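You operate a simulated robot arm through the tools that you are given. There is no shell and no other tool. Be economical: measure what you need, move in short steps, check, and stop when the job is done.

Carry out the task below with a simulated robot arm. There is one attempt and no reset: what you move stays moved.

## Task
Sift two blue scoops of flour into the mixing bowl.
Fine: from the flour bin into the sieve; scoop back, sieve on the counter, bin lid shut.

It is judged by the outcome, as a careful person would: the job done as asked, and still so three seconds after it is handed in. It fails if anything else is knocked over, pushed out of place, dropped, spilled or broken. A push-on lid holds only when it is set on centred and level and pressed home; a screw cap is set on level and turned clockwise until tight.

## Robot
A 7-joint arm with a two-finger parallel gripper, fixed in place. Base frame: the origin is at the foot of the arm, x ahead of it, y to its left, z up; the work surface is at about z = 0. Units: m, degrees, N and s.
With the tool pointing down near the work surface it reaches from about 0.24 to 0.62 m from the base axis. Its first joint turns from -66.0 to 66.0 degrees. Payload 2.6 kg.
The TCP is the grasp point between the finger pads, 0.03 m short of the fingertips. In the tool frame z runs along the fingers and y along their closing line. Largest opening 0.094 m; finger width 0.028, thickness 0.01; the body of the gripper, 0.05 by 0.096 m, starts 0.055 m behind the TCP.
Orientation is told as [roll, pitch, yaw] about the base's x, y, z axes, in that order, counted from this pose: with the fingers straight down and closing along the base's y, the tool's x points along the base's -x, its y along +y and its z along -z.

## Interface
- The arm moves only by the tool drive_tool. Its argument "plan" is a list of rows, each a list of 3 entries, a list of its own where there are three numbers: the turn, a rotation vector about the tool's x, y, z in units of 6 degrees (1.0 is 6 degrees), then the shift along the tool's x, y, z in units of 25 mm (1.0 is 25 mm), then the closure in counts, from 0 (fully open) to 255 (shut). In form: [[[ax, ay, az], [dx, dy, dz], grip], ...]. A call has 1 to 20 rows; each row shifts and turns the commanded pose from where the row before left it, along the tool's axes as they then stand. A call with a number of a shift or a turn outside -1 to 1 is refused whole. Rows are played at 5 a second. More than 0.05 m and 8.6 degrees between two rows, or a gripper value outside its range, and nothing of the call is played. A pose out of reach is approached as far as the arm can. The call stops where the force on the tool passes 80 N (or 10 N more than at its start, if that is more) or the arm is blocked; 0.2 s more then pass. The fingers move at their own pace (about 0.072 m/s each) and stop on an object; they squeeze with about 43 N. The grip force told is the motor's: it shows also when the fingers shut on nothing. Time passes only in rows, and 0.2 s behind the last, so rows that do not move let the fingers close. The reply holds the time, the measured pose of the TCP, the force on the tool along the base axes, the opening and the grip force, in the units named above and with some noise.
- Cameras (640 x 400 px; columns grow to the right, rows downward): "scene" is fixed at [0.0562, 0.4395, 0.5809]; the picture's right is [-0.67, -0.74, 0.00], its down [-0.40, 0.36, -0.84] and it looks along [0.63, -0.57, -0.53] (base axes); focal length 278 px, centre (320, 200). "wrist" rides on the gripper at [-0.037, 0, -0.058] in the tool frame; the picture's right is [0.00, -1.00, 0.00], its down [0.97, 0.00, -0.24] and it looks along [0.24, 0.00, 0.97] (tool axes); focal length 218 px, centre (320, 200). There is no depth. A picture from a camera that has moved, and an enlarged one, comes with that camera's place and axes in the base frame and with its lens. The place of the scene camera against the robot may be out by one fixed shift of up to 0.025 m in any direction.
- snapshot(camera): a new picture of that camera. It takes no simulated time.
- inspect(camera, box): a new picture of the part [left, top, right, bottom] of that camera's present view, enlarged. It takes no simulated time.
- hand_in(): hands the job in; it is judged then, once.

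Work in short steps. Places have to be worked out from the pictures, the camera data and where the tool is seen: move nearer, look again, correct. Check each grasp and each placing, and mend what went wrong. You have 120 turns and 68 pictures in all, those below and enlarged ones among them. Open the gripper and draw the arm clear of the work before you hand the job in, unless the task says otherwise; then end with one line.

The tools are called as a command line: name --argument value ..., lists and objects as JSON in quotes. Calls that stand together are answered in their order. drive_tool: Moves the arm, as the interface text tells. Its arguments: {"type":"object","properties":{"plan":{"type":"array","items":{"type":"array"}}},"required":["plan"]} The other tools are called the same way: snapshot (camera) takes a picture; inspect (camera, box) takes an enlarged picture of a part of a camera's view; hand_in () hands the job in.

At the start:

```text
clock: 0.0
ee_pos: [0.3588, -0.0467, 0.4166]
ee_rot: [0.1, -0.1, 0.1]
ft_force: [-0.5, -0.2, 0.2]
width: 0.0941
grip_force: 0.0
```

scene: 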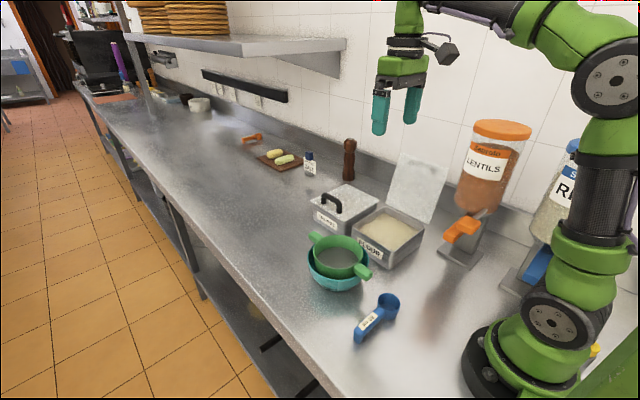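
wrist: 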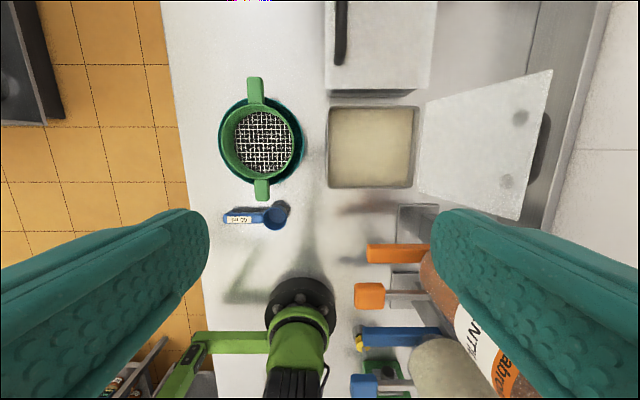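

I start by looking closer at the bins, the sieve and the scoop to read labels.

inspect --camera "scene" --box '[290, 140, 460, 350]'

inspect --camera "wrist" --box '[200, 60, 560, 285]'

```text
1.90 times, centred on (375, 245) of scene
camera zoom: at [0.0562, 0.4395, 0.5809], right [-0.67, -0.74, 0.0], down [-0.4, 0.36, -0.84], along [0.63, -0.57, -0.53], focal length 530 px, centre (215, 114)
```

zoom: 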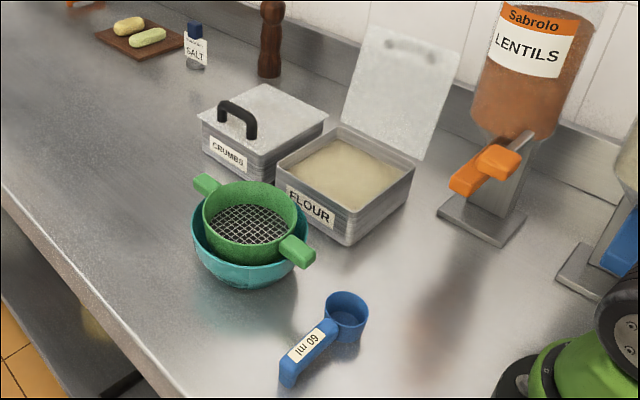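

```text
1.78 times, centred on (380, 172) of wrist
camera zoom: at [0.3961, -0.0451, 0.4737], right [0.0, -1.0, 0.0], down [-0.97, 0.0, 0.24], along [-0.24, 0.0, -0.97], focal length 388 px, centre (213, 249)
```

zoom: 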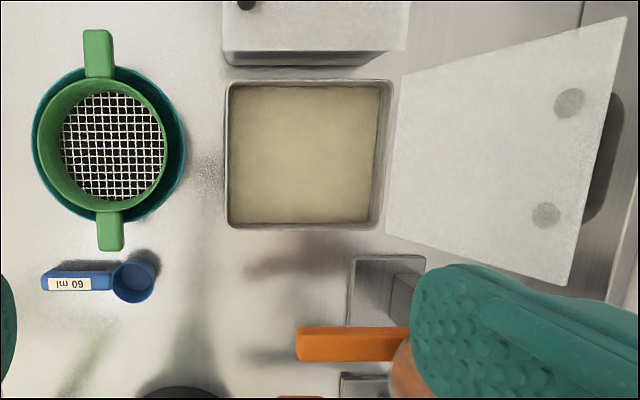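

The flour bin (labelled FLOUR, hinged lid open) is centred about (0.39,-0.14), the sieve-on-bowl about (0.40,0.05), the 60 ml scoop cup about (0.25,0.05) with its handle along +y. I move above the scoop handle and turn the tool +90° yaw to close along base x.

drive_tool --plan '[[[0, 0, 0], [0.545, 0.75, 0.8], 0], [[0, 0, 0], [0.545, 0.75, 0.8], 0], [[0, 0, 0], [0.545, 0.75, 0.8], 0], [[0, 0, 0], [0.545, 0.75, 0.8], 0], [[0, 0, 0], [0.545, 0.75, 0.8], 0], [[0, 0, 0], [0.545, 0.75, 0.8], 0], [[0, 0, 0], [0.545, 0.75, 0.8], 0], [[0, 0, 0], [0.545, 0.75, 0.8], 0], [[0, 0, -1], [0, 0, 0], 0], [[0, 0, -1], [0, 0, 0], 0], [[0, 0, -1], [0, 0, 0], 0], [[0, 0, -1], [0, 0, 0], 0], [[0, 0, -1], [0, 0, 0], 0], [[0, 0, -1], [0, 0, 0], 0], [[0, 0, -1], [0, 0, 0], 0], [[0, 0, -1], [0, 0, 0], 0], [[0, 0, -1], [0, 0, 0], 0], [[0, 0, -1], [0, 0, 0], 0]]'

drive_tool --plan '[[[0, 0, -1], [0, 0, 0], 0], [[0, 0, -1], [0, 0, 0], 0], [[0, 0, -1], [0, 0, 0], 0], [[0, 0, -1], [0, 0, 0], 0], [[0, 0, -1], [0, 0, 0], 0], [[0, 0, 0], [0, 0, 0], 0]]'

snapshot --camera "wrist"

snapshot --camera "scene"

```text
clock: 3.8
ee_pos: [0.2485, 0.1044, 0.2555]
ee_rot: [0.0, 0.0, 60.1]
ft_force: [0.6, -0.4, -0.2]
width: 0.0941
grip_force: 0.0
```

```text
clock: 5.2
ee_pos: [0.2504, 0.1033, 0.2551]
ee_rot: [0.0, 0.0, 90.1]
ft_force: [-0.3, -0.7, 0.5]
width: 0.0941
grip_force: 0.1
```

```text
63 pictures are left
camera wrist: at [0.2504, 0.1419, 0.3136], right [1.0, 0.0, 0.0], down [0.0, -0.97, 0.24], along [0.0, -0.24, -0.97], focal length 218 px, centre (320, 200)
```

wrist: 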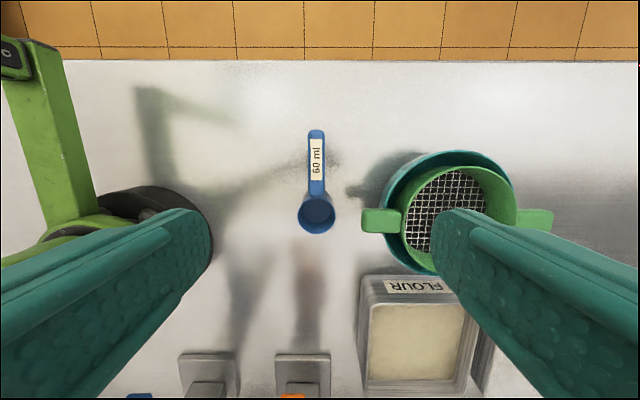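

```text
62 pictures are left
```

scene: 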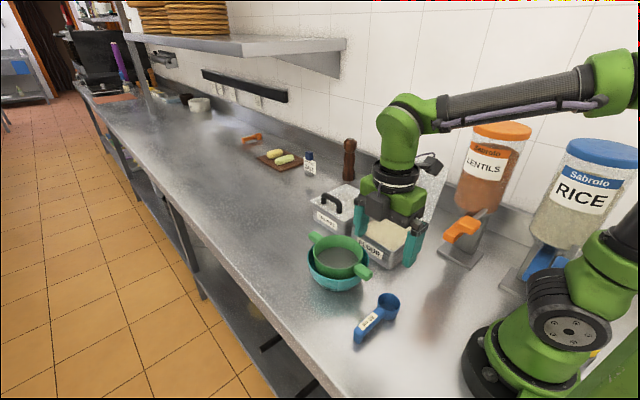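

Scoop cup centre is near (0.245,0.054), handle end near y=0.16. I go over the handle at y≈0.13 and down to z≈0.08 with fingers open, then look at the handle's height.

drive_tool --plan '[[[0, 0, 0], [-0.27, 0.05, 1], 0], [[0, 0, 0], [-0.27, 0.05, 1], 0], [[0, 0, 0], [-0.27, 0.05, 1], 0], [[0, 0, 0], [-0.27, 0.05, 1], 0], [[0, 0, 0], [0, 0, 1], 0], [[0, 0, 0], [0, 0, 1], 0], [[0, 0, 0], [0, 0, 1], 0], [[0, 0, 0], [0, 0, 0], 0]]'

snapshot --camera "wrist"

inspect --camera "scene" --box '[320, 260, 440, 350]'

```text
clock: 7.0
ee_pos: [0.2459, 0.1322, 0.08]
ee_rot: [0.1, 0.0, 89.9]
ft_force: [0.3, 0.1, 0.5]
width: 0.0938
grip_force: 0.0
```

```text
61 pictures are left
camera wrist: at [0.2466, 0.1698, 0.1389], right [1.0, 0.0, 0.0], down [0.0, -0.97, 0.24], along [0.0, -0.24, -0.97], focal length 218 px, centre (320, 200)
```

wrist: 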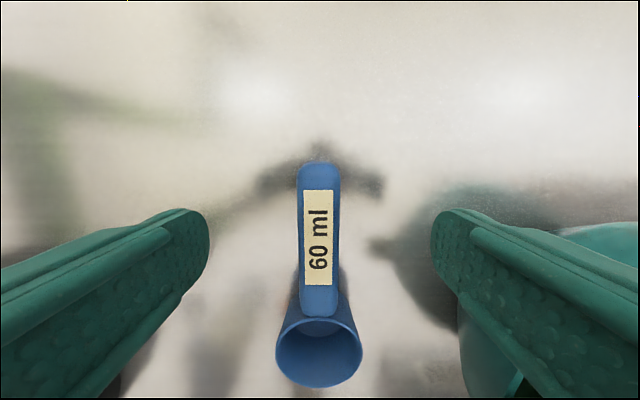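

```text
4.44 times, centred on (380, 305) of scene
camera zoom: at [0.0562, 0.4395, 0.5809], right [-0.67, -0.74, 0.0], down [-0.4, 0.36, -0.84], along [0.63, -0.57, -0.53], focal length 1237 px, centre (53, -267)
```

zoom: 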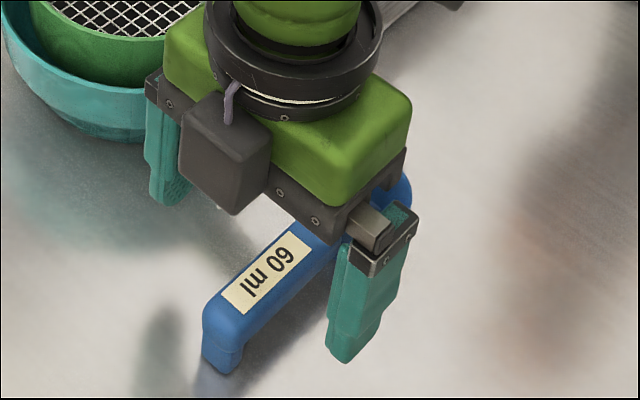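

The handle top is at about z=0.04 with a foot at its far end. I lower to z≈0.045 so the handle sits in the outer half of the pads, and close.

drive_tool --plan '[[[0, 0, 0], [0, 0, 0.7], 0], [[0, 0, 0], [0, 0, 0.7], 0], [[0, 0, 0], [0, 0, 0], 120], [[0, 0, 0], [0, 0, 0], 200], [[0, 0, 0], [0, 0, 0], 255], [[0, 0, 0], [0, 0, 0], 255], [[0, 0, 0], [0, 0, 0], 255]]'

snapshot --camera "wrist"

```text
clock: 8.6
ee_pos: [0.2451, 0.1314, 0.0458]
ee_rot: [0.1, 0.0, 90.1]
ft_force: [1.0, -0.6, 0.0]
width: 0.0206
grip_force: 43.3
```

```text
59 pictures are left
camera wrist: at [0.2452, 0.1701, 0.1038], right [1.0, 0.0, 0.0], down [0.0, -0.97, 0.24], along [0.0, -0.24, -0.97], focal length 218 px, centre (320, 200)
```

wrist: 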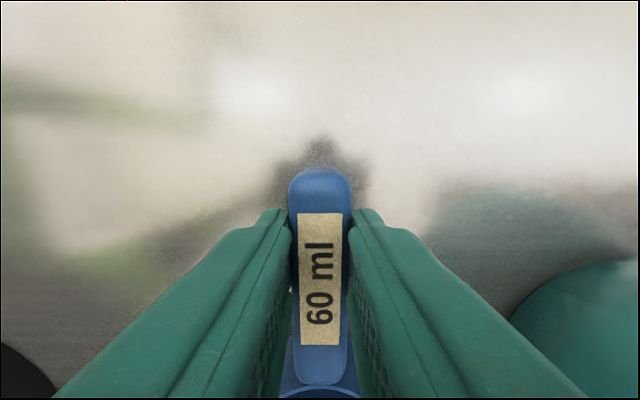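

The scoop is held (0.0206 m wide). I lift it, then carry it level toward the +y side of the flour bin at height and look.

drive_tool --plan '[[[0, 0, 0], [0, 0, -0.4], 255], [[0, 0, 0], [0, 0, -1], 255], [[0, 0, 0], [0, 0, -1], 255], [[0, 0, 0], [0, 0, -1], 255], [[0, 0, 0], [0, 0, -1], 255], [[0, 0, 0], [0, 0, -1], 255], [[0, 0, 0], [0, 0, -1], 255], [[0, 0, 0], [0, 0, -1], 255], [[0, 0, 0], [0.74, -0.933, 0], 255], [[0, 0, 0], [0.74, -0.933, 0], 255], [[0, 0, 0], [0.74, -0.933, 0], 255], [[0, 0, 0], [0.74, -0.933, 0], 255], [[0, 0, 0], [0.74, -0.933, 0], 255], [[0, 0, 0], [0.74, -0.933, 0], 255], [[0, 0, 0], [0, 0, 0], 255]]'

snapshot --camera "wrist"

snapshot --camera "scene"

```text
clock: 11.8
ee_pos: [0.3858, 0.0191, 0.2313]
ee_rot: [-0.1, 0.0, 90.0]
ft_force: [0.3, -0.3, -0.2]
width: 0.0208
grip_force: 42.7
```

```text
58 pictures are left
camera wrist: at [0.3866, 0.0565, 0.289], right [1.0, 0.0, 0.0], down [0.0, -0.97, 0.24], along [0.0, -0.24, -0.97], focal length 218 px, centre (320, 200)
```

wrist: 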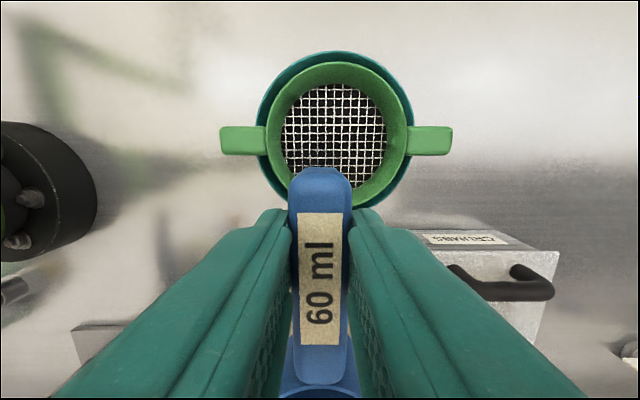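

```text
57 pictures are left
```

scene: 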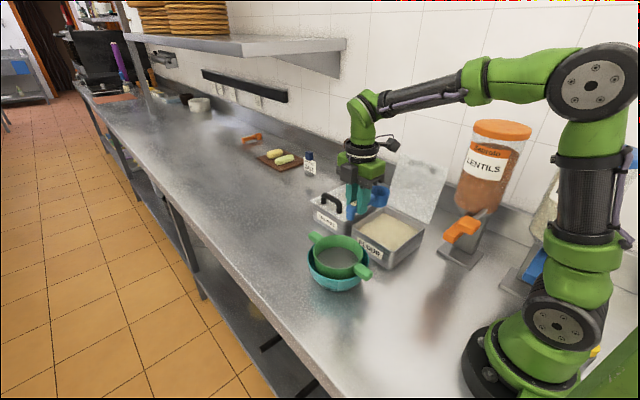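

I look closer at the bin in the scene view to judge the rim, flour level and lid relative to the scoop cup.

inspect --camera "scene" --box '[300, 140, 460, 300]'

```text
2.50 times, centred on (380, 220) of scene
camera zoom: at [0.0563, 0.4395, 0.5809], right [-0.67, -0.74, 0.0], down [-0.4, 0.36, -0.84], along [0.63, -0.57, -0.53], focal length 696 px, centre (170, 150)
```

zoom: 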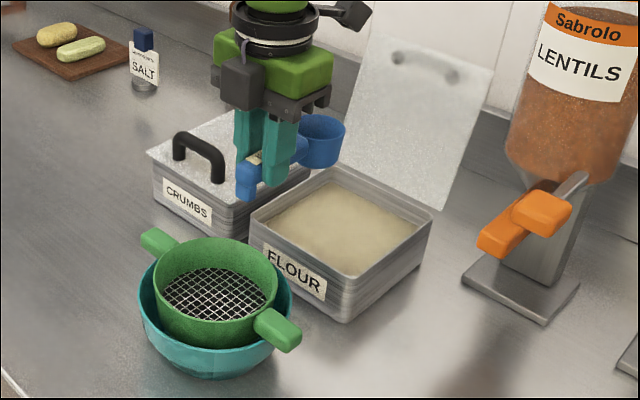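

The bin's rim is about x 0.32–0.466, y −0.057…−0.216, z≈0.075, with the flour ~2.5 cm lower, and the lid leans back right behind it. Tilting with the cup toward −y would bring the gripper into the lid, so I turn the scoop around (yaw −90°, cup toward +y) at height.

drive_tool --plan '[[[0, 0, 1], [0, 0, -0.1], 255], [[0, 0, 1], [0, 0, -0.1], 255], [[0, 0, 1], [0, 0, -0.1], 255], [[0, 0, 1], [0, 0, -0.1], 255], [[0, 0, 1], [0, 0, -0.1], 255], [[0, 0, 1], [0, 0, -0.1], 255], [[0, 0, 1], [0, 0, -0.1], 255], [[0, 0, 1], [0, 0, -0.1], 255], [[0, 0, 1], [0, 0, -0.1], 255], [[0, 0, 1], [0, 0, -0.1], 255], [[0, 0, 1], [0, 0, 0], 255], [[0, 0, 1], [0, 0, 0], 255], [[0, 0, 1], [0, 0, 0], 255], [[0, 0, 1], [0, 0, 0], 255], [[0, 0, 1], [0, 0, 0], 255]]'

drive_tool --plan '[[[0, 0, 1], [0, 0, 0], 255], [[0, 0, 1], [0, 0, 0], 255], [[0, 0, 1], [0, 0, 0], 255], [[0, 0, 1], [0, 0, 0], 255], [[0, 0, 1], [0, 0, 0], 255], [[0, 0, 1], [0, 0, 0], 255], [[0, 0, 1], [0, 0, 0], 255], [[0, 0, 1], [0, 0, 0], 255], [[0, 0, 1], [0, 0, 0], 255], [[0, 0, 1], [0, 0, 0], 255], [[0, 0, 1], [0, 0, 0], 255], [[0, 0, 1], [0, 0, 0], 255], [[0, 0, 1], [0, 0, 0], 255], [[0, 0, 1], [0, 0, 0], 255], [[0, 0, 1], [0, 0, 0], 255], [[0, 0, 0], [0, 0, 0], 255]]'

```text
clock: 15.0
ee_pos: [0.3843, 0.0209, 0.255]
ee_rot: [0.0, 0.0, -0.1]
ft_force: [-0.7, 0.0, 0.0]
width: 0.0208
grip_force: 42.7
```

```text
clock: 18.4
ee_pos: [0.3846, 0.0212, 0.2557]
ee_rot: [-0.1, 0.0, -90.1]
ft_force: [0.2, -0.1, -0.3]
width: 0.0209
grip_force: 42.9
```

Turned. Now I move above the bin at y≈−0.10 and tilt the cup down 54° about the closing axis in free air, to see the arm manages it.

drive_tool --plan '[[[0, 0, 0], [-0.8, 0.055, 0], 255], [[0, 0, 0], [-0.8, 0.055, 0], 255], [[0, 0, 0], [-0.8, 0.055, 0], 255], [[0, 0, 0], [-0.8, 0.055, 0], 255], [[0, 0, 0], [-0.8, 0.055, 0], 255], [[0, 0, 0], [-0.8, 0.055, 0], 255], [[0, -1, 0], [0, 0, 0], 255], [[0, -1, 0], [0, 0, 0], 255], [[0, -1, 0], [0, 0, 0], 255], [[0, -1, 0], [0, 0, 0], 255], [[0, -1, 0], [0, 0, 0], 255], [[0, -1, 0], [0, 0, 0], 255], [[0, -1, 0], [0, 0, 0], 255], [[0, -1, 0], [0, 0, 0], 255], [[0, -1, 0], [0, 0, 0], 255], [[0, 0, 0], [0, 0, 0], 255]]'

snapshot --camera "wrist"

snapshot --camera "scene"

```text
clock: 21.8
ee_pos: [0.391, -0.1006, 0.2565]
ee_rot: [0.1, -54.1, -90.1]
ft_force: [0.7, -1.7, -1.1]
width: 0.0206
grip_force: 42.7
```

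```text
55 pictures are left
camera wrist: at [0.3931, -0.0735, 0.3198], right [-1.0, 0.0, 0.0], down [0.0, 0.76, -0.65], along [0.0, -0.65, -0.76], focal length 218 px, centre (320, 200)
```

wrist: 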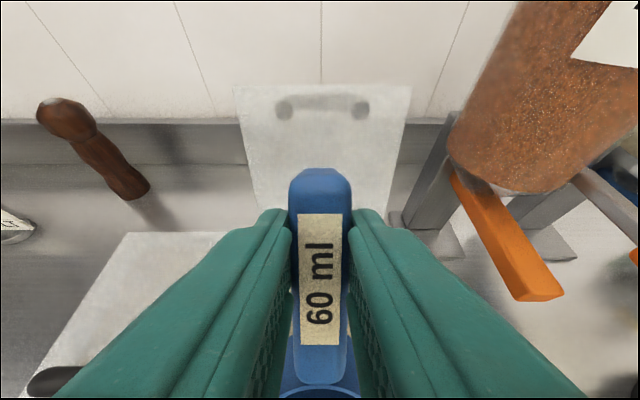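

```text
54 pictures are left
```

scene: 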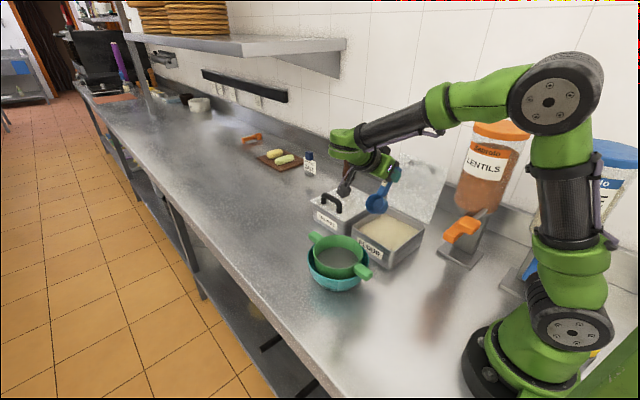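

The tilt works and leans the gripper away from the lid. I shift to y≈−0.175 and lower to z≈0.156, where the cup bottom should just reach the flour, and check.

drive_tool --plan '[[[0, 0, 0], [-0.588, 0, 0.809], 255], [[0, 0, 0], [-0.588, 0, 0.809], 255], [[0, 0, 0], [-0.588, 0, 0.809], 255], [[0, 0, 0], [0.809, 0, 0.588], 255], [[0, 0, 0], [0.809, 0, 0.588], 255], [[0, 0, 0], [0.809, 0, 0.588], 255], [[0, 0, 0], [0.809, 0, 0.588], 255], [[0, 0, 0], [0, 0, 0], 255]]'

inspect --camera "scene" --box '[320, 130, 460, 280]'

snapshot --camera "wrist"

```text
clock: 23.6
ee_pos: [0.3918, -0.1731, 0.1556]
ee_rot: [0.0, -54.0, -90.1]
ft_force: [0.9, 0.5, -0.2]
width: 0.0207
grip_force: 42.5
```

```text
2.67 times, centred on (390, 205) of scene
camera zoom: at [0.0562, 0.4395, 0.5809], right [-0.67, -0.74, 0.0], down [-0.4, 0.36, -0.84], along [0.63, -0.57, -0.53], focal length 742 px, centre (133, 187)
```

zoom: 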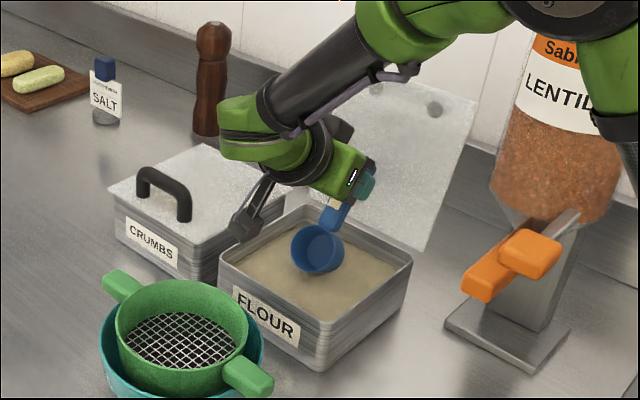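

```text
52 pictures are left
camera wrist: at [0.3929, -0.1473, 0.2204], right [-1.0, 0.0, 0.0], down [0.0, 0.76, -0.64], along [0.0, -0.64, -0.76], focal length 218 px, centre (320, 200)
```

wrist: 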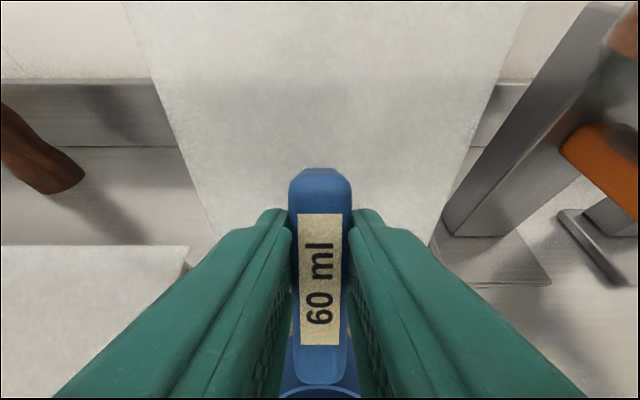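

Geometry matches; a stalk on the wrist's cup side hangs between bin and sieve, so I must level out as I sweep. I plunge to z≈0.118 and sweep a short way toward +y, watching forces.

drive_tool --plan '[[[0, 0, 0], [0.608, 0, 0.442], 255], [[0, 0, 0], [0.608, 0, 0.442], 255], [[0, 0, 0], [0.21, 0, -0.29], 255], [[0, 0, 0], [0.21, 0, -0.29], 255], [[0, 1, 0], [0.47, 0, -0.39], 255], [[0, 0, 0], [0, 0, 0], 255]]'

inspect --camera "scene" --box '[320, 130, 460, 280]'

```text
clock: 25.0
ee_pos: [0.3914, -0.1416, 0.1148]
ee_rot: [-0.1, -47.9, -90.1]
ft_force: [0.2, -0.2, -0.7]
width: 0.0205
grip_force: 42.5
```

```text
2.67 times, centred on (390, 205) of scene
camera zoom: at [0.0562, 0.4395, 0.5809], right [-0.67, -0.74, 0.0], down [-0.4, 0.36, -0.84], along [0.63, -0.57, -0.53], focal length 742 px, centre (133, 187)
```

zoom: 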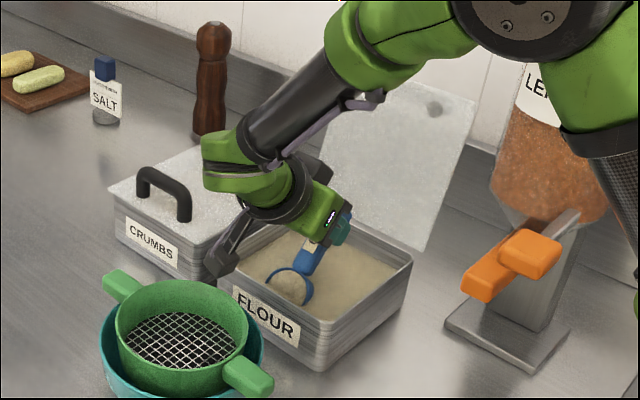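

Flour is in the cup and nothing is touched. I now rotate level while rising along the front wall.

drive_tool --plan '[[[0, 1, 0], [-0.03, 0, 0.085], 255], [[0, 1, 0], [-0.212, 0, 0.12], 255], [[0, 1, 0], [-0.3, 0, 0.052], 255], [[0, 1, 0], [-0.27, 0, -0.177], 255], [[0, 1, 0], [-0.25, 0, -0.204], 255], [[0, 1, 0], [-0.22, 0, -0.355], 255], [[0, 1, 0], [-0.18, 0, -0.376], 255], [[0, 1, 0], [-0.14, 0, -0.394], 255], [[0, 0, 0], [0, 0, -0.5], 255], [[0, 0, 0], [0, 0, 0], 255]]'

inspect --camera "scene" --box '[320, 130, 460, 280]'

```text
clock: 27.2
ee_pos: [0.3933, -0.1702, 0.1754]
ee_rot: [0.0, 0.1, -89.9]
ft_force: [0.4, 0.7, -0.3]
width: 0.021
grip_force: 43.1
```

```text
2.67 times, centred on (390, 205) of scene
camera zoom: at [0.0562, 0.4395, 0.5809], right [-0.67, -0.74, 0.0], down [-0.4, 0.36, -0.84], along [0.63, -0.57, -0.53], focal length 742 px, centre (133, 187)
```

zoom: 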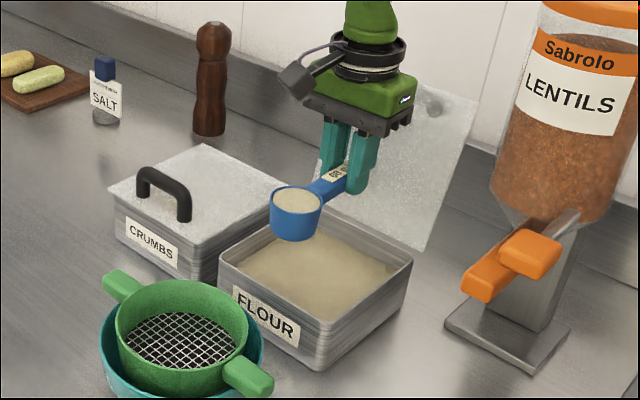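

The cup looks full. One close look at its fill level.

inspect --camera "scene" --box '[370, 190, 400, 225]'

```text
11.43 times, centred on (385, 208) of scene
camera zoom: at [0.0562, 0.4395, 0.5809], right [-0.67, -0.74, 0.0], down [-0.4, 0.36, -0.84], along [0.63, -0.57, -0.53], focal length 3182 px, centre (-423, 114)
```

zoom: 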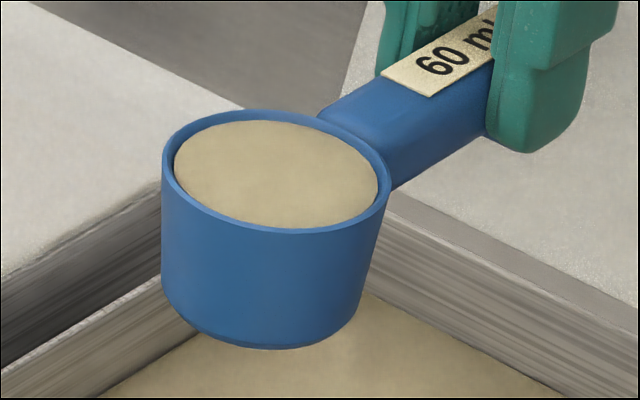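

The cup is full to about level. I raise it to z≈0.225 and carry it level to have its front rim over the sieve centre.

drive_tool --plan '[[[0, 0, 0], [0, 0, -0.5], 255], [[0, 0, 0], [0, 0, -0.75], 255], [[0, 0, 0], [0, 0, -0.75], 255], [[0, 0, 0], [0.4, 0.05, 0], 255], [[0, 0, 0], [0.6, 0.05, 0], 255], [[0, 0, 0], [0.7, 0.05, 0], 255], [[0, 0, 0], [0.7, 0.05, 0], 255], [[0, 0, 0], [0.7, 0.05, 0], 255], [[0, 0, 0], [0.7, 0.05, 0], 255], [[0, 0, 0], [0.7, 0.05, 0], 255], [[0, 0, 0], [0.6, 0, 0], 255], [[0, 0, 0], [0.26, 0, 0], 255], [[0, 0, 0], [0, 0, 0], 255]]'

snapshot --camera "scene"

snapshot --camera "wrist"

```text
clock: 30.0
ee_pos: [0.4014, -0.0368, 0.226]
ee_rot: [0.0, 0.0, -90.1]
ft_force: [-0.5, 0.4, -0.9]
width: 0.0207
grip_force: 42.8
```

```text
48 pictures are left
```

scene: 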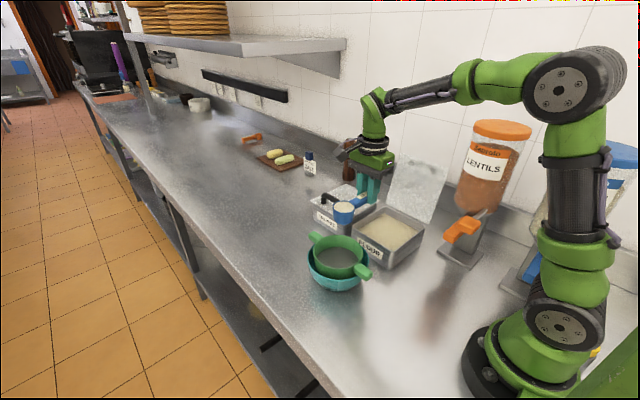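

```text
47 pictures are left
camera wrist: at [0.4022, -0.073, 0.2843], right [-1.0, 0.0, 0.0], down [0.0, 0.97, 0.24], along [0.0, 0.24, -0.97], focal length 218 px, centre (320, 200)
```

wrist: 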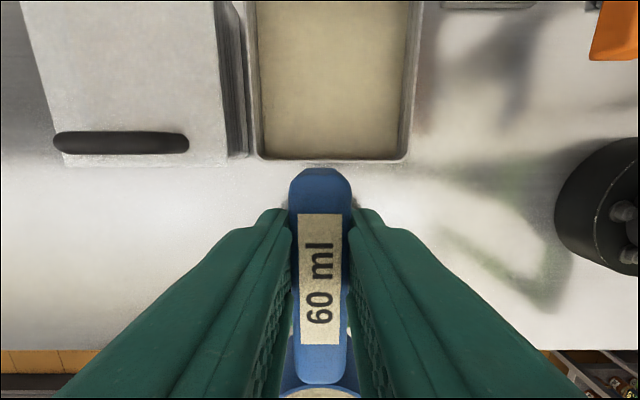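

Now I tip the cup forward, moving the tool so the front rim stays above the sieve centre; first to 54°, then a look.

drive_tool --plan '[[[0, -1, 0], [0.056, 0, -0.003], 255], [[0, -1, 0], [0.099, 0, -0.016], 255], [[0, -1, 0], [0.139, 0, -0.037], 255], [[0, -1, 0], [0.172, 0, -0.066], 255], [[0, -1, 0], [0.2, 0, -0.102], 255], [[0, -1, 0], [0.218, 0, -0.142], 255], [[0, -1, 0], [0.227, 0, -0.184], 255], [[0, -1, 0], [0.232, 0, -0.232], 255], [[0, -1, 0], [0.222, 0, -0.274], 255], [[0, 0, 0], [0, 0, 0], 255]]'

inspect --camera "scene" --box '[280, 160, 420, 300]'

```text
clock: 32.2
ee_pos: [0.4012, 0.0115, 0.228]
ee_rot: [0.2, -54.2, -90.2]
ft_force: [0.6, -0.4, -0.5]
width: 0.0205
grip_force: 42.8
```

```text
2.86 times, centred on (350, 230) of scene
camera zoom: at [0.0562, 0.4396, 0.5809], right [-0.67, -0.74, 0.0], down [-0.4, 0.36, -0.84], along [0.63, -0.57, -0.53], focal length 796 px, centre (234, 114)
```

zoom: 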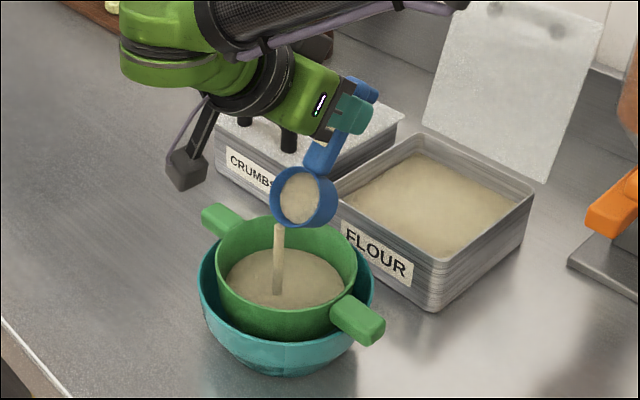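

The flour falls neatly into the sieve. I continue the tip to 108° and hold briefly.

drive_tool --plan '[[[0, -1, 0], [0.205, 0, -0.315], 255], [[0, -1, 0], [0.18, 0, -0.353], 255], [[0, -1, 0], [0.148, 0, -0.385], 255], [[0, -1, 0], [0.109, 0, -0.406], 255], [[0, -1, 0], [0.067, 0, -0.423], 255], [[0, -1, 0], [0.022, 0, -0.427], 255], [[0, -1, 0], [-0.022, 0, -0.423], 255], [[0, -1, 0], [-0.065, 0, -0.411], 255], [[0, -1, 0], [-0.105, 0, -0.39], 255], [[0, 0, 0], [0, 0, 0], 255], [[0, 0, 0], [0, 0, 0], 255], [[0, 0, 0], [0, 0, 0], 255]]'

inspect --camera "scene" --box '[280, 160, 420, 300]'

```text
clock: 34.8
ee_pos: [0.4013, 0.1044, 0.2318]
ee_rot: [-180.0, -72.1, 90.0]
ft_force: [-0.7, -0.2, -0.1]
width: 0.0207
grip_force: 43.0
```

```text
2.86 times, centred on (350, 230) of scene
camera zoom: at [0.0562, 0.4395, 0.5809], right [-0.67, -0.74, 0.0], down [-0.4, 0.36, -0.84], along [0.63, -0.57, -0.53], focal length 796 px, centre (234, 114)
```

zoom: 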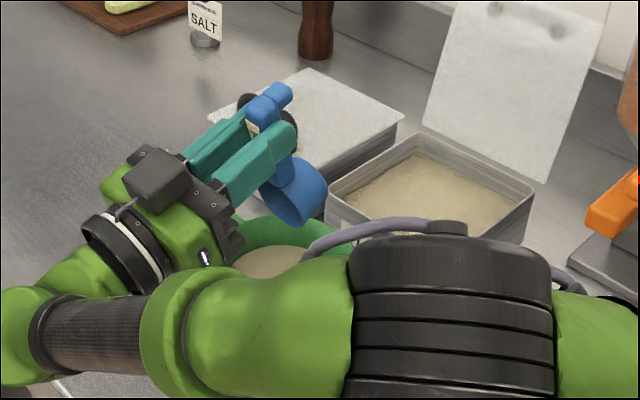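

The cup is tipped past horizontal over the sieve; I reverse the motion back to level.

drive_tool --plan '[[[0, 1, 0], [0.105, 0, 0.39], 255], [[0, 1, 0], [0.065, 0, 0.411], 255], [[0, 1, 0], [0.022, 0, 0.423], 255], [[0, 1, 0], [-0.022, 0, 0.427], 255], [[0, 1, 0], [-0.067, 0, 0.423], 255], [[0, 1, 0], [-0.109, 0, 0.406], 255], [[0, 1, 0], [-0.148, 0, 0.385], 255], [[0, 1, 0], [-0.18, 0, 0.353], 255], [[0, 1, 0], [-0.205, 0, 0.315], 255], [[0, 1, 0], [-0.222, 0, 0.274], 255], [[0, 1, 0], [-0.232, 0, 0.232], 255], [[0, 1, 0], [-0.227, 0, 0.184], 255], [[0, 1, 0], [-0.218, 0, 0.142], 255], [[0, 1, 0], [-0.2, 0, 0.102], 255], [[0, 1, 0], [-0.172, 0, 0.066], 255], [[0, 1, 0], [-0.139, 0, 0.037], 255], [[0, 1, 0], [-0.099, 0, 0.016], 255], [[0, 1, 0], [-0.056, 0, 0.003], 255], [[0, 0, 0], [0, 0, 0], 255]]'

inspect --camera "scene" --box '[280, 160, 460, 300]'

```text
clock: 38.8
ee_pos: [0.4002, -0.0371, 0.2391]
ee_rot: [0.0, 0.1, -89.9]
ft_force: [-0.6, -0.8, 0.0]
width: 0.0207
grip_force: 43.6
```

```text
2.86 times, centred on (370, 230) of scene
camera zoom: at [0.0562, 0.4395, 0.5809], right [-0.67, -0.74, 0.0], down [-0.4, 0.36, -0.84], along [0.63, -0.57, -0.53], focal length 796 px, centre (177, 114)
```

zoom: 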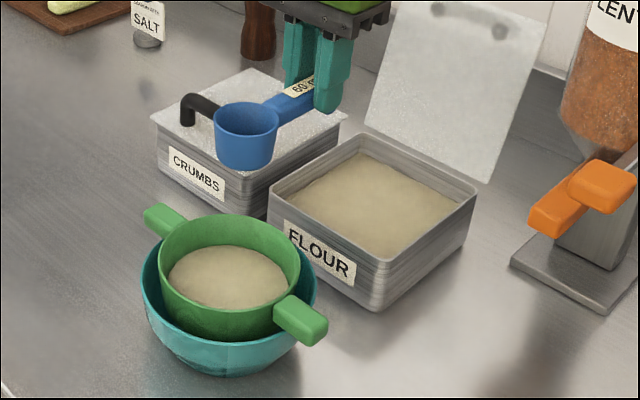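

The cup is empty and all flour is in the sieve. Second scoop: back over the bin, tilt 54°, shift to y≈−0.173 and down to the surface.

drive_tool --plan '[[[0, 0, 0], [-0.6, 0, 0], 255], [[0, 0, 0], [-0.65, 0, 0], 255], [[0, 0, 0], [-0.65, 0, 0], 255], [[0, 0, 0], [-0.6, 0, 0], 255], [[0, -1, 0], [0, 0, 0], 255], [[0, -1, 0], [0, 0, 0], 255], [[0, -1, 0], [0, 0, 0], 255], [[0, -1, 0], [0, 0, 0], 255], [[0, -1, 0], [0, 0, 0], 255], [[0, -1, 0], [0, 0, 0], 255], [[0, -1, 0], [0, 0, 0], 255], [[0, -1, 0], [0, 0, 0], 255], [[0, -1, 0], [0, 0, 0], 255], [[0, 0, 0], [-0.588, 0, 0.809], 255], [[0, 0, 0], [-0.588, 0, 0.809], 255], [[0, 0, 0], [-0.57, 0, 0.785], 255], [[0, 0, 0], [0.809, 0, 0.588], 255], [[0, 0, 0], [0.809, 0, 0.588], 255], [[0, 0, 0], [0.809, 0, 0.588], 255], [[0, 0, 0], [0, 0, 0], 255]]'

```text
clock: 43.0
ee_pos: [0.4001, -0.1744, 0.1654]
ee_rot: [0.0, -53.9, -90.0]
ft_force: [0.4, -0.2, -0.3]
width: 0.021
grip_force: 42.5
```

Pose matches the first run. I plunge, sweep and level out as before.

drive_tool --plan '[[[0, 0, 0], [0.78, 0, 0.567], 255], [[0, 0, 0], [0.78, 0, 0.567], 255], [[0, 0, 0], [0.23, 0, -0.32], 255], [[0, 0, 0], [0.23, 0, -0.32], 255], [[0, 1, 0], [0.47, 0, -0.39], 255], [[0, 0, 0], [0, 0, 0], 255], [[0, 1, 0], [-0.03, 0, 0.085], 255], [[0, 1, 0], [-0.212, 0, 0.12], 255], [[0, 1, 0], [-0.3, 0, 0.052], 255], [[0, 1, 0], [-0.27, 0, -0.177], 255], [[0, 1, 0], [-0.25, 0, -0.204], 255], [[0, 1, 0], [-0.22, 0, -0.355], 255], [[0, 1, 0], [-0.18, 0, -0.376], 255], [[0, 1, 0], [-0.14, 0, -0.394], 255], [[0, 0, 0], [0, 0, -0.5], 255], [[0, 0, 0], [0, 0, 0], 255]]'

inspect --camera "scene" --box '[350, 180, 420, 250]'

```text
clock: 46.4
ee_pos: [0.4016, -0.1686, 0.1745]
ee_rot: [0.0, 0.1, -90.1]
ft_force: [-0.1, 0.1, -0.6]
width: 0.0208
grip_force: 42.7
```

```text
5.71 times, centred on (385, 215) of scene
camera zoom: at [0.0562, 0.4395, 0.5809], right [-0.67, -0.74, 0.0], down [-0.4, 0.36, -0.84], along [0.63, -0.57, -0.53], focal length 1591 px, centre (-51, 114)
```

zoom: 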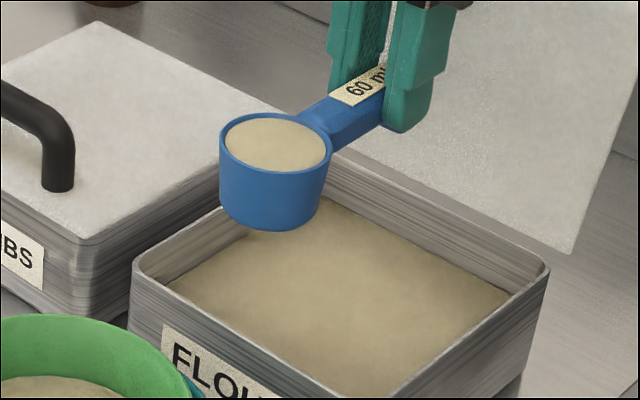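

Full again. I carry it level to the sieve as before and begin tipping.

drive_tool --plan '[[[0, 0, 0], [0, 0, -0.5], 255], [[0, 0, 0], [0, 0, -0.75], 255], [[0, 0, 0], [0, 0, -0.8], 255], [[0, 0, 0], [0.4, 0, 0], 255], [[0, 0, 0], [0.6, 0, 0], 255], [[0, 0, 0], [0.7, 0, 0], 255], [[0, 0, 0], [0.7, 0, 0], 255], [[0, 0, 0], [0.7, 0, 0], 255], [[0, 0, 0], [0.7, 0, 0], 255], [[0, 0, 0], [0.7, 0, 0], 255], [[0, 0, 0], [0.6, 0, 0], 255], [[0, 0, 0], [0.2, 0, 0], 255], [[0, 0, 0], [0, 0, 0], 255]]'

drive_tool --plan '[[[0, -1, 0], [0.056, 0, -0.003], 255], [[0, -1, 0], [0.099, 0, -0.016], 255], [[0, -1, 0], [0.139, 0, -0.037], 255], [[0, -1, 0], [0.172, 0, -0.066], 255], [[0, -1, 0], [0.2, 0, -0.102], 255], [[0, -1, 0], [0.218, 0, -0.142], 255], [[0, -1, 0], [0.227, 0, -0.184], 255], [[0, -1, 0], [0.232, 0, -0.232], 255], [[0, -1, 0], [0.222, 0, -0.274], 255], [[0, -1, 0], [0.205, 0, -0.315], 255], [[0, -1, 0], [0.18, 0, -0.353], 255], [[0, -1, 0], [0.148, 0, -0.385], 255], [[0, -1, 0], [0.109, 0, -0.406], 255], [[0, -1, 0], [0.067, 0, -0.423], 255], [[0, -1, 0], [0.022, 0, -0.427], 255], [[0, -1, 0], [-0.022, 0, -0.423], 255], [[0, -1, 0], [-0.065, 0, -0.411], 255], [[0, -1, 0], [-0.105, 0, -0.39], 255], [[0, 0, 0], [0, 0, 0], 255], [[0, 0, 0], [0, 0, 0], 255]]'

drive_tool --plan '[[[0, 1, 0], [0.105, 0, 0.39], 255], [[0, 1, 0], [0.065, 0, 0.411], 255], [[0, 1, 0], [0.022, 0, 0.423], 255], [[0, 1, 0], [-0.022, 0, 0.427], 255], [[0, 1, 0], [-0.067, 0, 0.423], 255], [[0, 1, 0], [-0.109, 0, 0.406], 255], [[0, 1, 0], [-0.148, 0, 0.385], 255], [[0, 1, 0], [-0.18, 0, 0.353], 255], [[0, 1, 0], [-0.205, 0, 0.315], 255], [[0, 1, 0], [-0.222, 0, 0.274], 255], [[0, 1, 0], [-0.232, 0, 0.232], 255], [[0, 1, 0], [-0.227, 0, 0.184], 255], [[0, 1, 0], [-0.218, 0, 0.142], 255], [[0, 1, 0], [-0.2, 0, 0.102], 255], [[0, 1, 0], [-0.172, 0, 0.066], 255], [[0, 1, 0], [-0.139, 0, 0.037], 255], [[0, 1, 0], [-0.099, 0, 0.016], 255], [[0, 1, 0], [-0.056, 0, 0.003], 255], [[0, 0, 0], [0, 0, 0], 255]]'

inspect --camera "scene" --box '[280, 160, 460, 300]'

```text
clock: 49.2
ee_pos: [0.4014, -0.0365, 0.2269]
ee_rot: [0.0, 0.1, -90.0]
ft_force: [-0.5, -0.3, -0.8]
width: 0.0208
grip_force: 42.6
```

```text
clock: 53.4
ee_pos: [0.4005, 0.1054, 0.2328]
ee_rot: [180.0, -72.1, 90.0]
ft_force: [-0.5, 0.0, -0.9]
width: 0.0205
grip_force: 43.3
```

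```text
clock: 57.4
ee_pos: [0.4012, -0.0354, 0.2407]
ee_rot: [0.0, 0.1, -89.9]
ft_force: [-0.1, 0.8, 0.7]
width: 0.0207
grip_force: 43.2
```

```text
2.86 times, centred on (370, 230) of scene
camera zoom: at [0.0562, 0.4395, 0.5809], right [-0.67, -0.74, 0.0], down [-0.4, 0.36, -0.84], along [0.63, -0.57, -0.53], focal length 796 px, centre (177, 114)
```

zoom: 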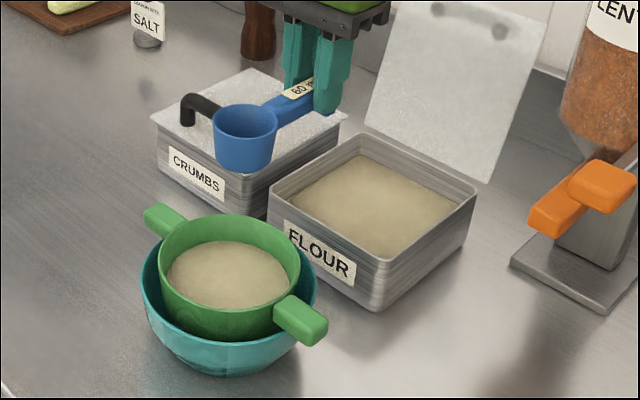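

Both scoops are in the sieve with no spill. I turn the scoop back to its original heading at height.

drive_tool --plan '[[[0, 0, -1], [0, 0, 0], 255], [[0, 0, -1], [0, 0, 0], 255], [[0, 0, -1], [0, 0, 0], 255], [[0, 0, -1], [0, 0, 0], 255], [[0, 0, -1], [0, 0, 0], 255], [[0, 0, -1], [0, 0, 0], 255], [[0, 0, -1], [0, 0, 0], 255], [[0, 0, -1], [0, 0, 0], 255], [[0, 0, -1], [0, 0, 0], 255], [[0, 0, -1], [0, 0, 0], 255], [[0, 0, -1], [0, 0, 0], 255], [[0, 0, -1], [0, 0, 0], 255], [[0, 0, -1], [0, 0, 0], 255], [[0, 0, -1], [0, 0, 0], 255], [[0, 0, -1], [0, 0, 0], 255]]'

drive_tool --plan '[[[0, 0, -1], [0, 0, 0], 255], [[0, 0, -1], [0, 0, 0], 255], [[0, 0, -1], [0, 0, 0], 255], [[0, 0, -1], [0, 0, 0], 255], [[0, 0, -1], [0, 0, 0], 255], [[0, 0, -1], [0, 0, 0], 255], [[0, 0, -1], [0, 0, 0], 255], [[0, 0, -1], [0, 0, 0], 255], [[0, 0, -1], [0, 0, 0], 255], [[0, 0, -1], [0, 0, 0], 255], [[0, 0, -1], [0, 0, 0], 255], [[0, 0, -1], [0, 0, 0], 255], [[0, 0, -1], [0, 0, 0], 255], [[0, 0, -1], [0, 0, 0], 255], [[0, 0, -1], [0, 0, 0], 255], [[0, 0, 0], [0, 0, 0], 255]]'

drive_tool --plan '[[[0, 0, 0], [-0.834, 0.78, 0], 255], [[0, 0, 0], [-0.834, 0.78, 0], 255], [[0, 0, 0], [-0.834, 0.78, 0], 255], [[0, 0, 0], [-0.834, 0.78, 0], 255], [[0, 0, 0], [-0.834, 0.78, 0], 255], [[0, 0, 0], [-0.834, 0.78, 0], 255], [[0, 0, 0], [-0.834, 0.78, 0], 255], [[0, 0, 0], [-0.834, 0.78, 0], 255], [[0, 0, 0], [0, 0, 0], 255]]'

```text
clock: 60.6
ee_pos: [0.401, -0.0363, 0.2409]
ee_rot: [0.1, 0.1, 0.1]
ft_force: [-0.4, -0.2, -0.9]
width: 0.0206
grip_force: 43.1
```

```text
clock: 64.0
ee_pos: [0.4027, -0.0359, 0.2415]
ee_rot: [0.1, 0.1, 90.1]
ft_force: [-0.4, -0.5, 0.4]
width: 0.0207
grip_force: 42.8
```

```text
clock: 66.0
ee_pos: [0.2448, 0.132, 0.2417]
ee_rot: [-0.1, 0.0, 90.0]
ft_force: [0.6, 0.0, -0.5]
width: 0.021
grip_force: 42.8
```

Above the scoop's old spot. I lower gently to the original height.

drive_tool --plan '[[[0, 0, 0], [0, 0, 1], 255], [[0, 0, 0], [0, 0, 1], 255], [[0, 0, 0], [0, 0, 1], 255], [[0, 0, 0], [0, 0, 1], 255], [[0, 0, 0], [0, 0, 1], 255], [[0, 0, 0], [0, 0, 1], 255], [[0, 0, 0], [0, 0, 1], 255], [[0, 0, 0], [0, 0, 0.4], 255], [[0, 0, 0], [0, 0, 0.2], 255], [[0, 0, 0], [0, 0, 0.15], 255], [[0, 0, 0], [0, 0, 0], 255]]'

inspect --camera "scene" --box '[320, 260, 440, 350]'

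```text
clock: 68.4
ee_pos: [0.2461, 0.1315, 0.0477]
ee_rot: [-0.1, 0.0, 90.0]
ft_force: [-6.8, -1.1, 29.6]
width: 0.0209
grip_force: 42.5
```

```text
4.44 times, centred on (380, 305) of scene
camera zoom: at [0.0561, 0.4395, 0.5809], right [-0.67, -0.74, 0.0], down [-0.4, 0.36, -0.84], along [0.63, -0.57, -0.53], focal length 1237 px, centre (53, -267)
```

zoom: 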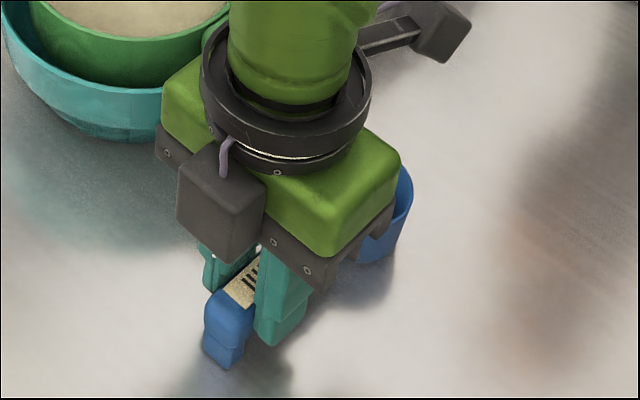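

It is on the counter (30 N up). I ease up a hair, open, and withdraw straight up.

drive_tool --plan '[[[0, 0, 0], [0, 0, -0.06], 255], [[0, 0, 0], [0, 0, 0], 190], [[0, 0, 0], [0, 0, 0], 120], [[0, 0, 0], [0, 0, 0], 100], [[0, 0, 0], [0, 0, -0.5], 100], [[0, 0, 0], [0, 0, -1], 100], [[0, 0, 0], [0, 0, -1], 100], [[0, 0, 0], [0, 0, -1], 100], [[0, 0, 0], [0, 0, -1], 100], [[0, 0, 0], [0, 0, -1], 60], [[0, 0, 0], [0, 0, -1], 0], [[0, 0, 0], [0, 0, 0], 0]]'

snapshot --camera "wrist"

```text
clock: 71.0
ee_pos: [0.2439, 0.1287, 0.2105]
ee_rot: [0.0, 0.0, 90.0]
ft_force: [-0.4, 0.2, -1.1]
width: 0.0939
grip_force: 0.1
```

```text
40 pictures are left
camera wrist: at [0.2458, 0.1677, 0.2682], right [1.0, 0.0, 0.0], down [0.0, -0.97, 0.24], along [0.0, -0.24, -0.97], focal length 218 px, centre (320, 200)
```

wrist: 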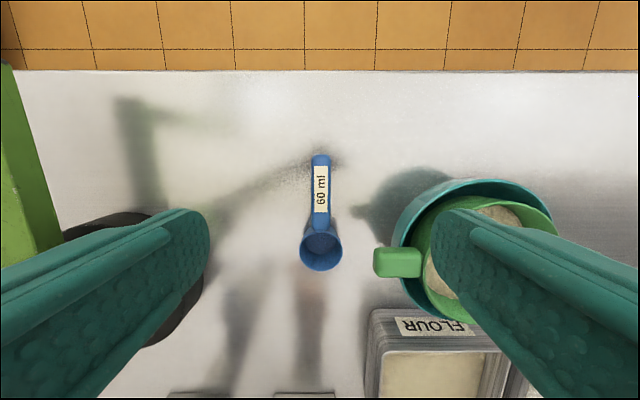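

Scoop is back in place. Now I turn the gripper to yaw 0 and move above the sieve's near handle (about (0.312, 0.066)).

drive_tool --plan '[[[0, 0, 1], [0, 0, 0], 0], [[0, 0, 1], [0, 0, 0], 0], [[0, 0, 1], [0, 0, 0], 0], [[0, 0, 1], [0, 0, 0], 0], [[0, 0, 1], [0, 0, 0], 0], [[0, 0, 1], [0, 0, 0], 0], [[0, 0, 1], [0, 0, 0], 0], [[0, 0, 1], [0, 0, 0], 0], [[0, 0, 1], [0, 0, 0], 0], [[0, 0, 1], [0, 0, 0], 0], [[0, 0, 1], [0, 0, 0], 0], [[0, 0, 1], [0, 0, 0], 0], [[0, 0, 1], [0, 0, 0], 0], [[0, 0, 1], [0, 0, 0], 0], [[0, 0, 1], [0, 0, 0], 0], [[0, 0, 0], [-0.9, -0.85, 0], 0], [[0, 0, 0], [-0.9, -0.85, 0], 0], [[0, 0, 0], [-0.9, -0.85, 0], 0], [[0, 0, 0], [0, 0, 0], 0]]'

snapshot --camera "wrist"

inspect --camera "scene" --box '[280, 180, 420, 320]'

```text
clock: 75.0
ee_pos: [0.3136, 0.0685, 0.2117]
ee_rot: [-0.1, 0.0, 0.0]
ft_force: [-0.4, -0.1, 0.0]
width: 0.0936
grip_force: 0.1
```

```text
39 pictures are left
camera wrist: at [0.351, 0.0675, 0.2689], right [0.0, -1.0, 0.0], down [-0.97, 0.0, 0.24], along [-0.24, 0.0, -0.97], focal length 218 px, centre (320, 200)
```

wrist: 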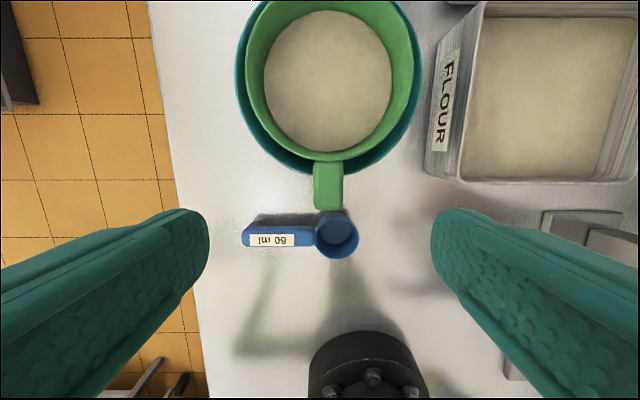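

```text
2.86 times, centred on (350, 250) of scene
camera zoom: at [0.0563, 0.4395, 0.5809], right [-0.67, -0.74, 0.0], down [-0.4, 0.36, -0.84], along [0.63, -0.57, -0.53], focal length 796 px, centre (234, 57)
```

zoom: 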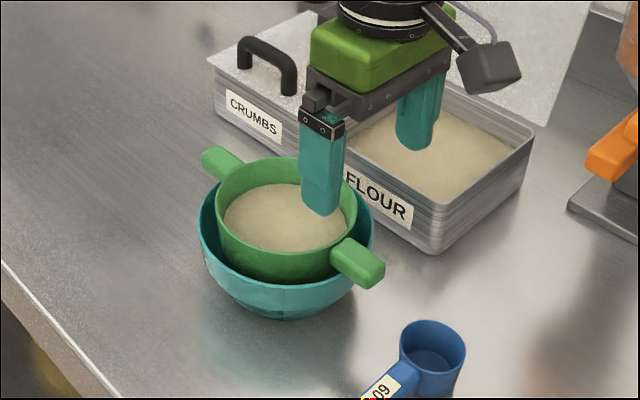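

Handle tip x≈0.30, root 0.338, y≈0.061, height ≈0.095. I centre over it and lower to z≈0.13 for a check.

drive_tool --plan '[[[0, 0, 0], [-0.03, -0.15, 0.8], 0], [[0, 0, 0], [-0.03, -0.15, 0.8], 0], [[0, 0, 0], [0, 0, 0.8], 0], [[0, 0, 0], [0, 0, 0.8], 0], [[0, 0, 0], [0, 0, 0], 0]]'

snapshot --camera "wrist"

inspect --camera "scene" --box '[290, 200, 410, 310]'

```text
clock: 76.2
ee_pos: [0.3139, 0.0593, 0.1296]
ee_rot: [0.0, 0.0, 0.0]
ft_force: [-0.4, 0.7, 0.5]
width: 0.0941
grip_force: 0.0
```

```text
37 pictures are left
camera wrist: at [0.3517, 0.0593, 0.189], right [0.0, -1.0, 0.0], down [-0.97, 0.0, 0.24], along [-0.24, 0.0, -0.97], focal length 218 px, centre (320, 200)
```

wrist: 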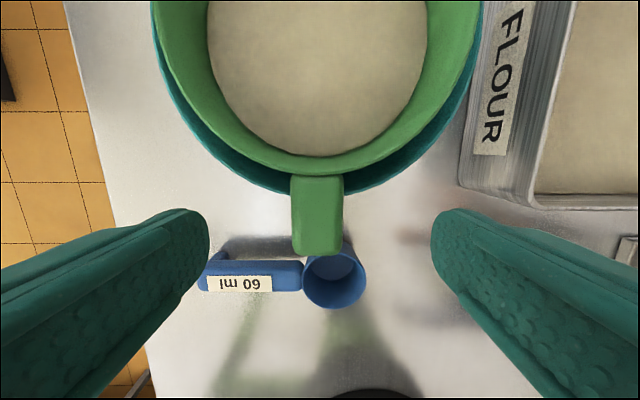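

```text
3.64 times, centred on (350, 255) of scene
camera zoom: at [0.0562, 0.4395, 0.5809], right [-0.67, -0.74, 0.0], down [-0.4, 0.36, -0.84], along [0.63, -0.57, -0.53], focal length 1012 px, centre (211, 0)
```

zoom: 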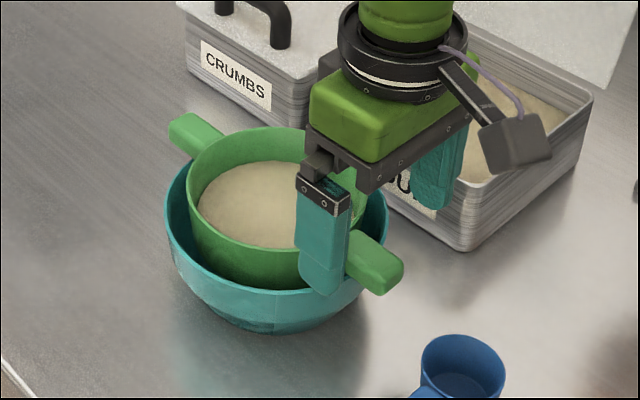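

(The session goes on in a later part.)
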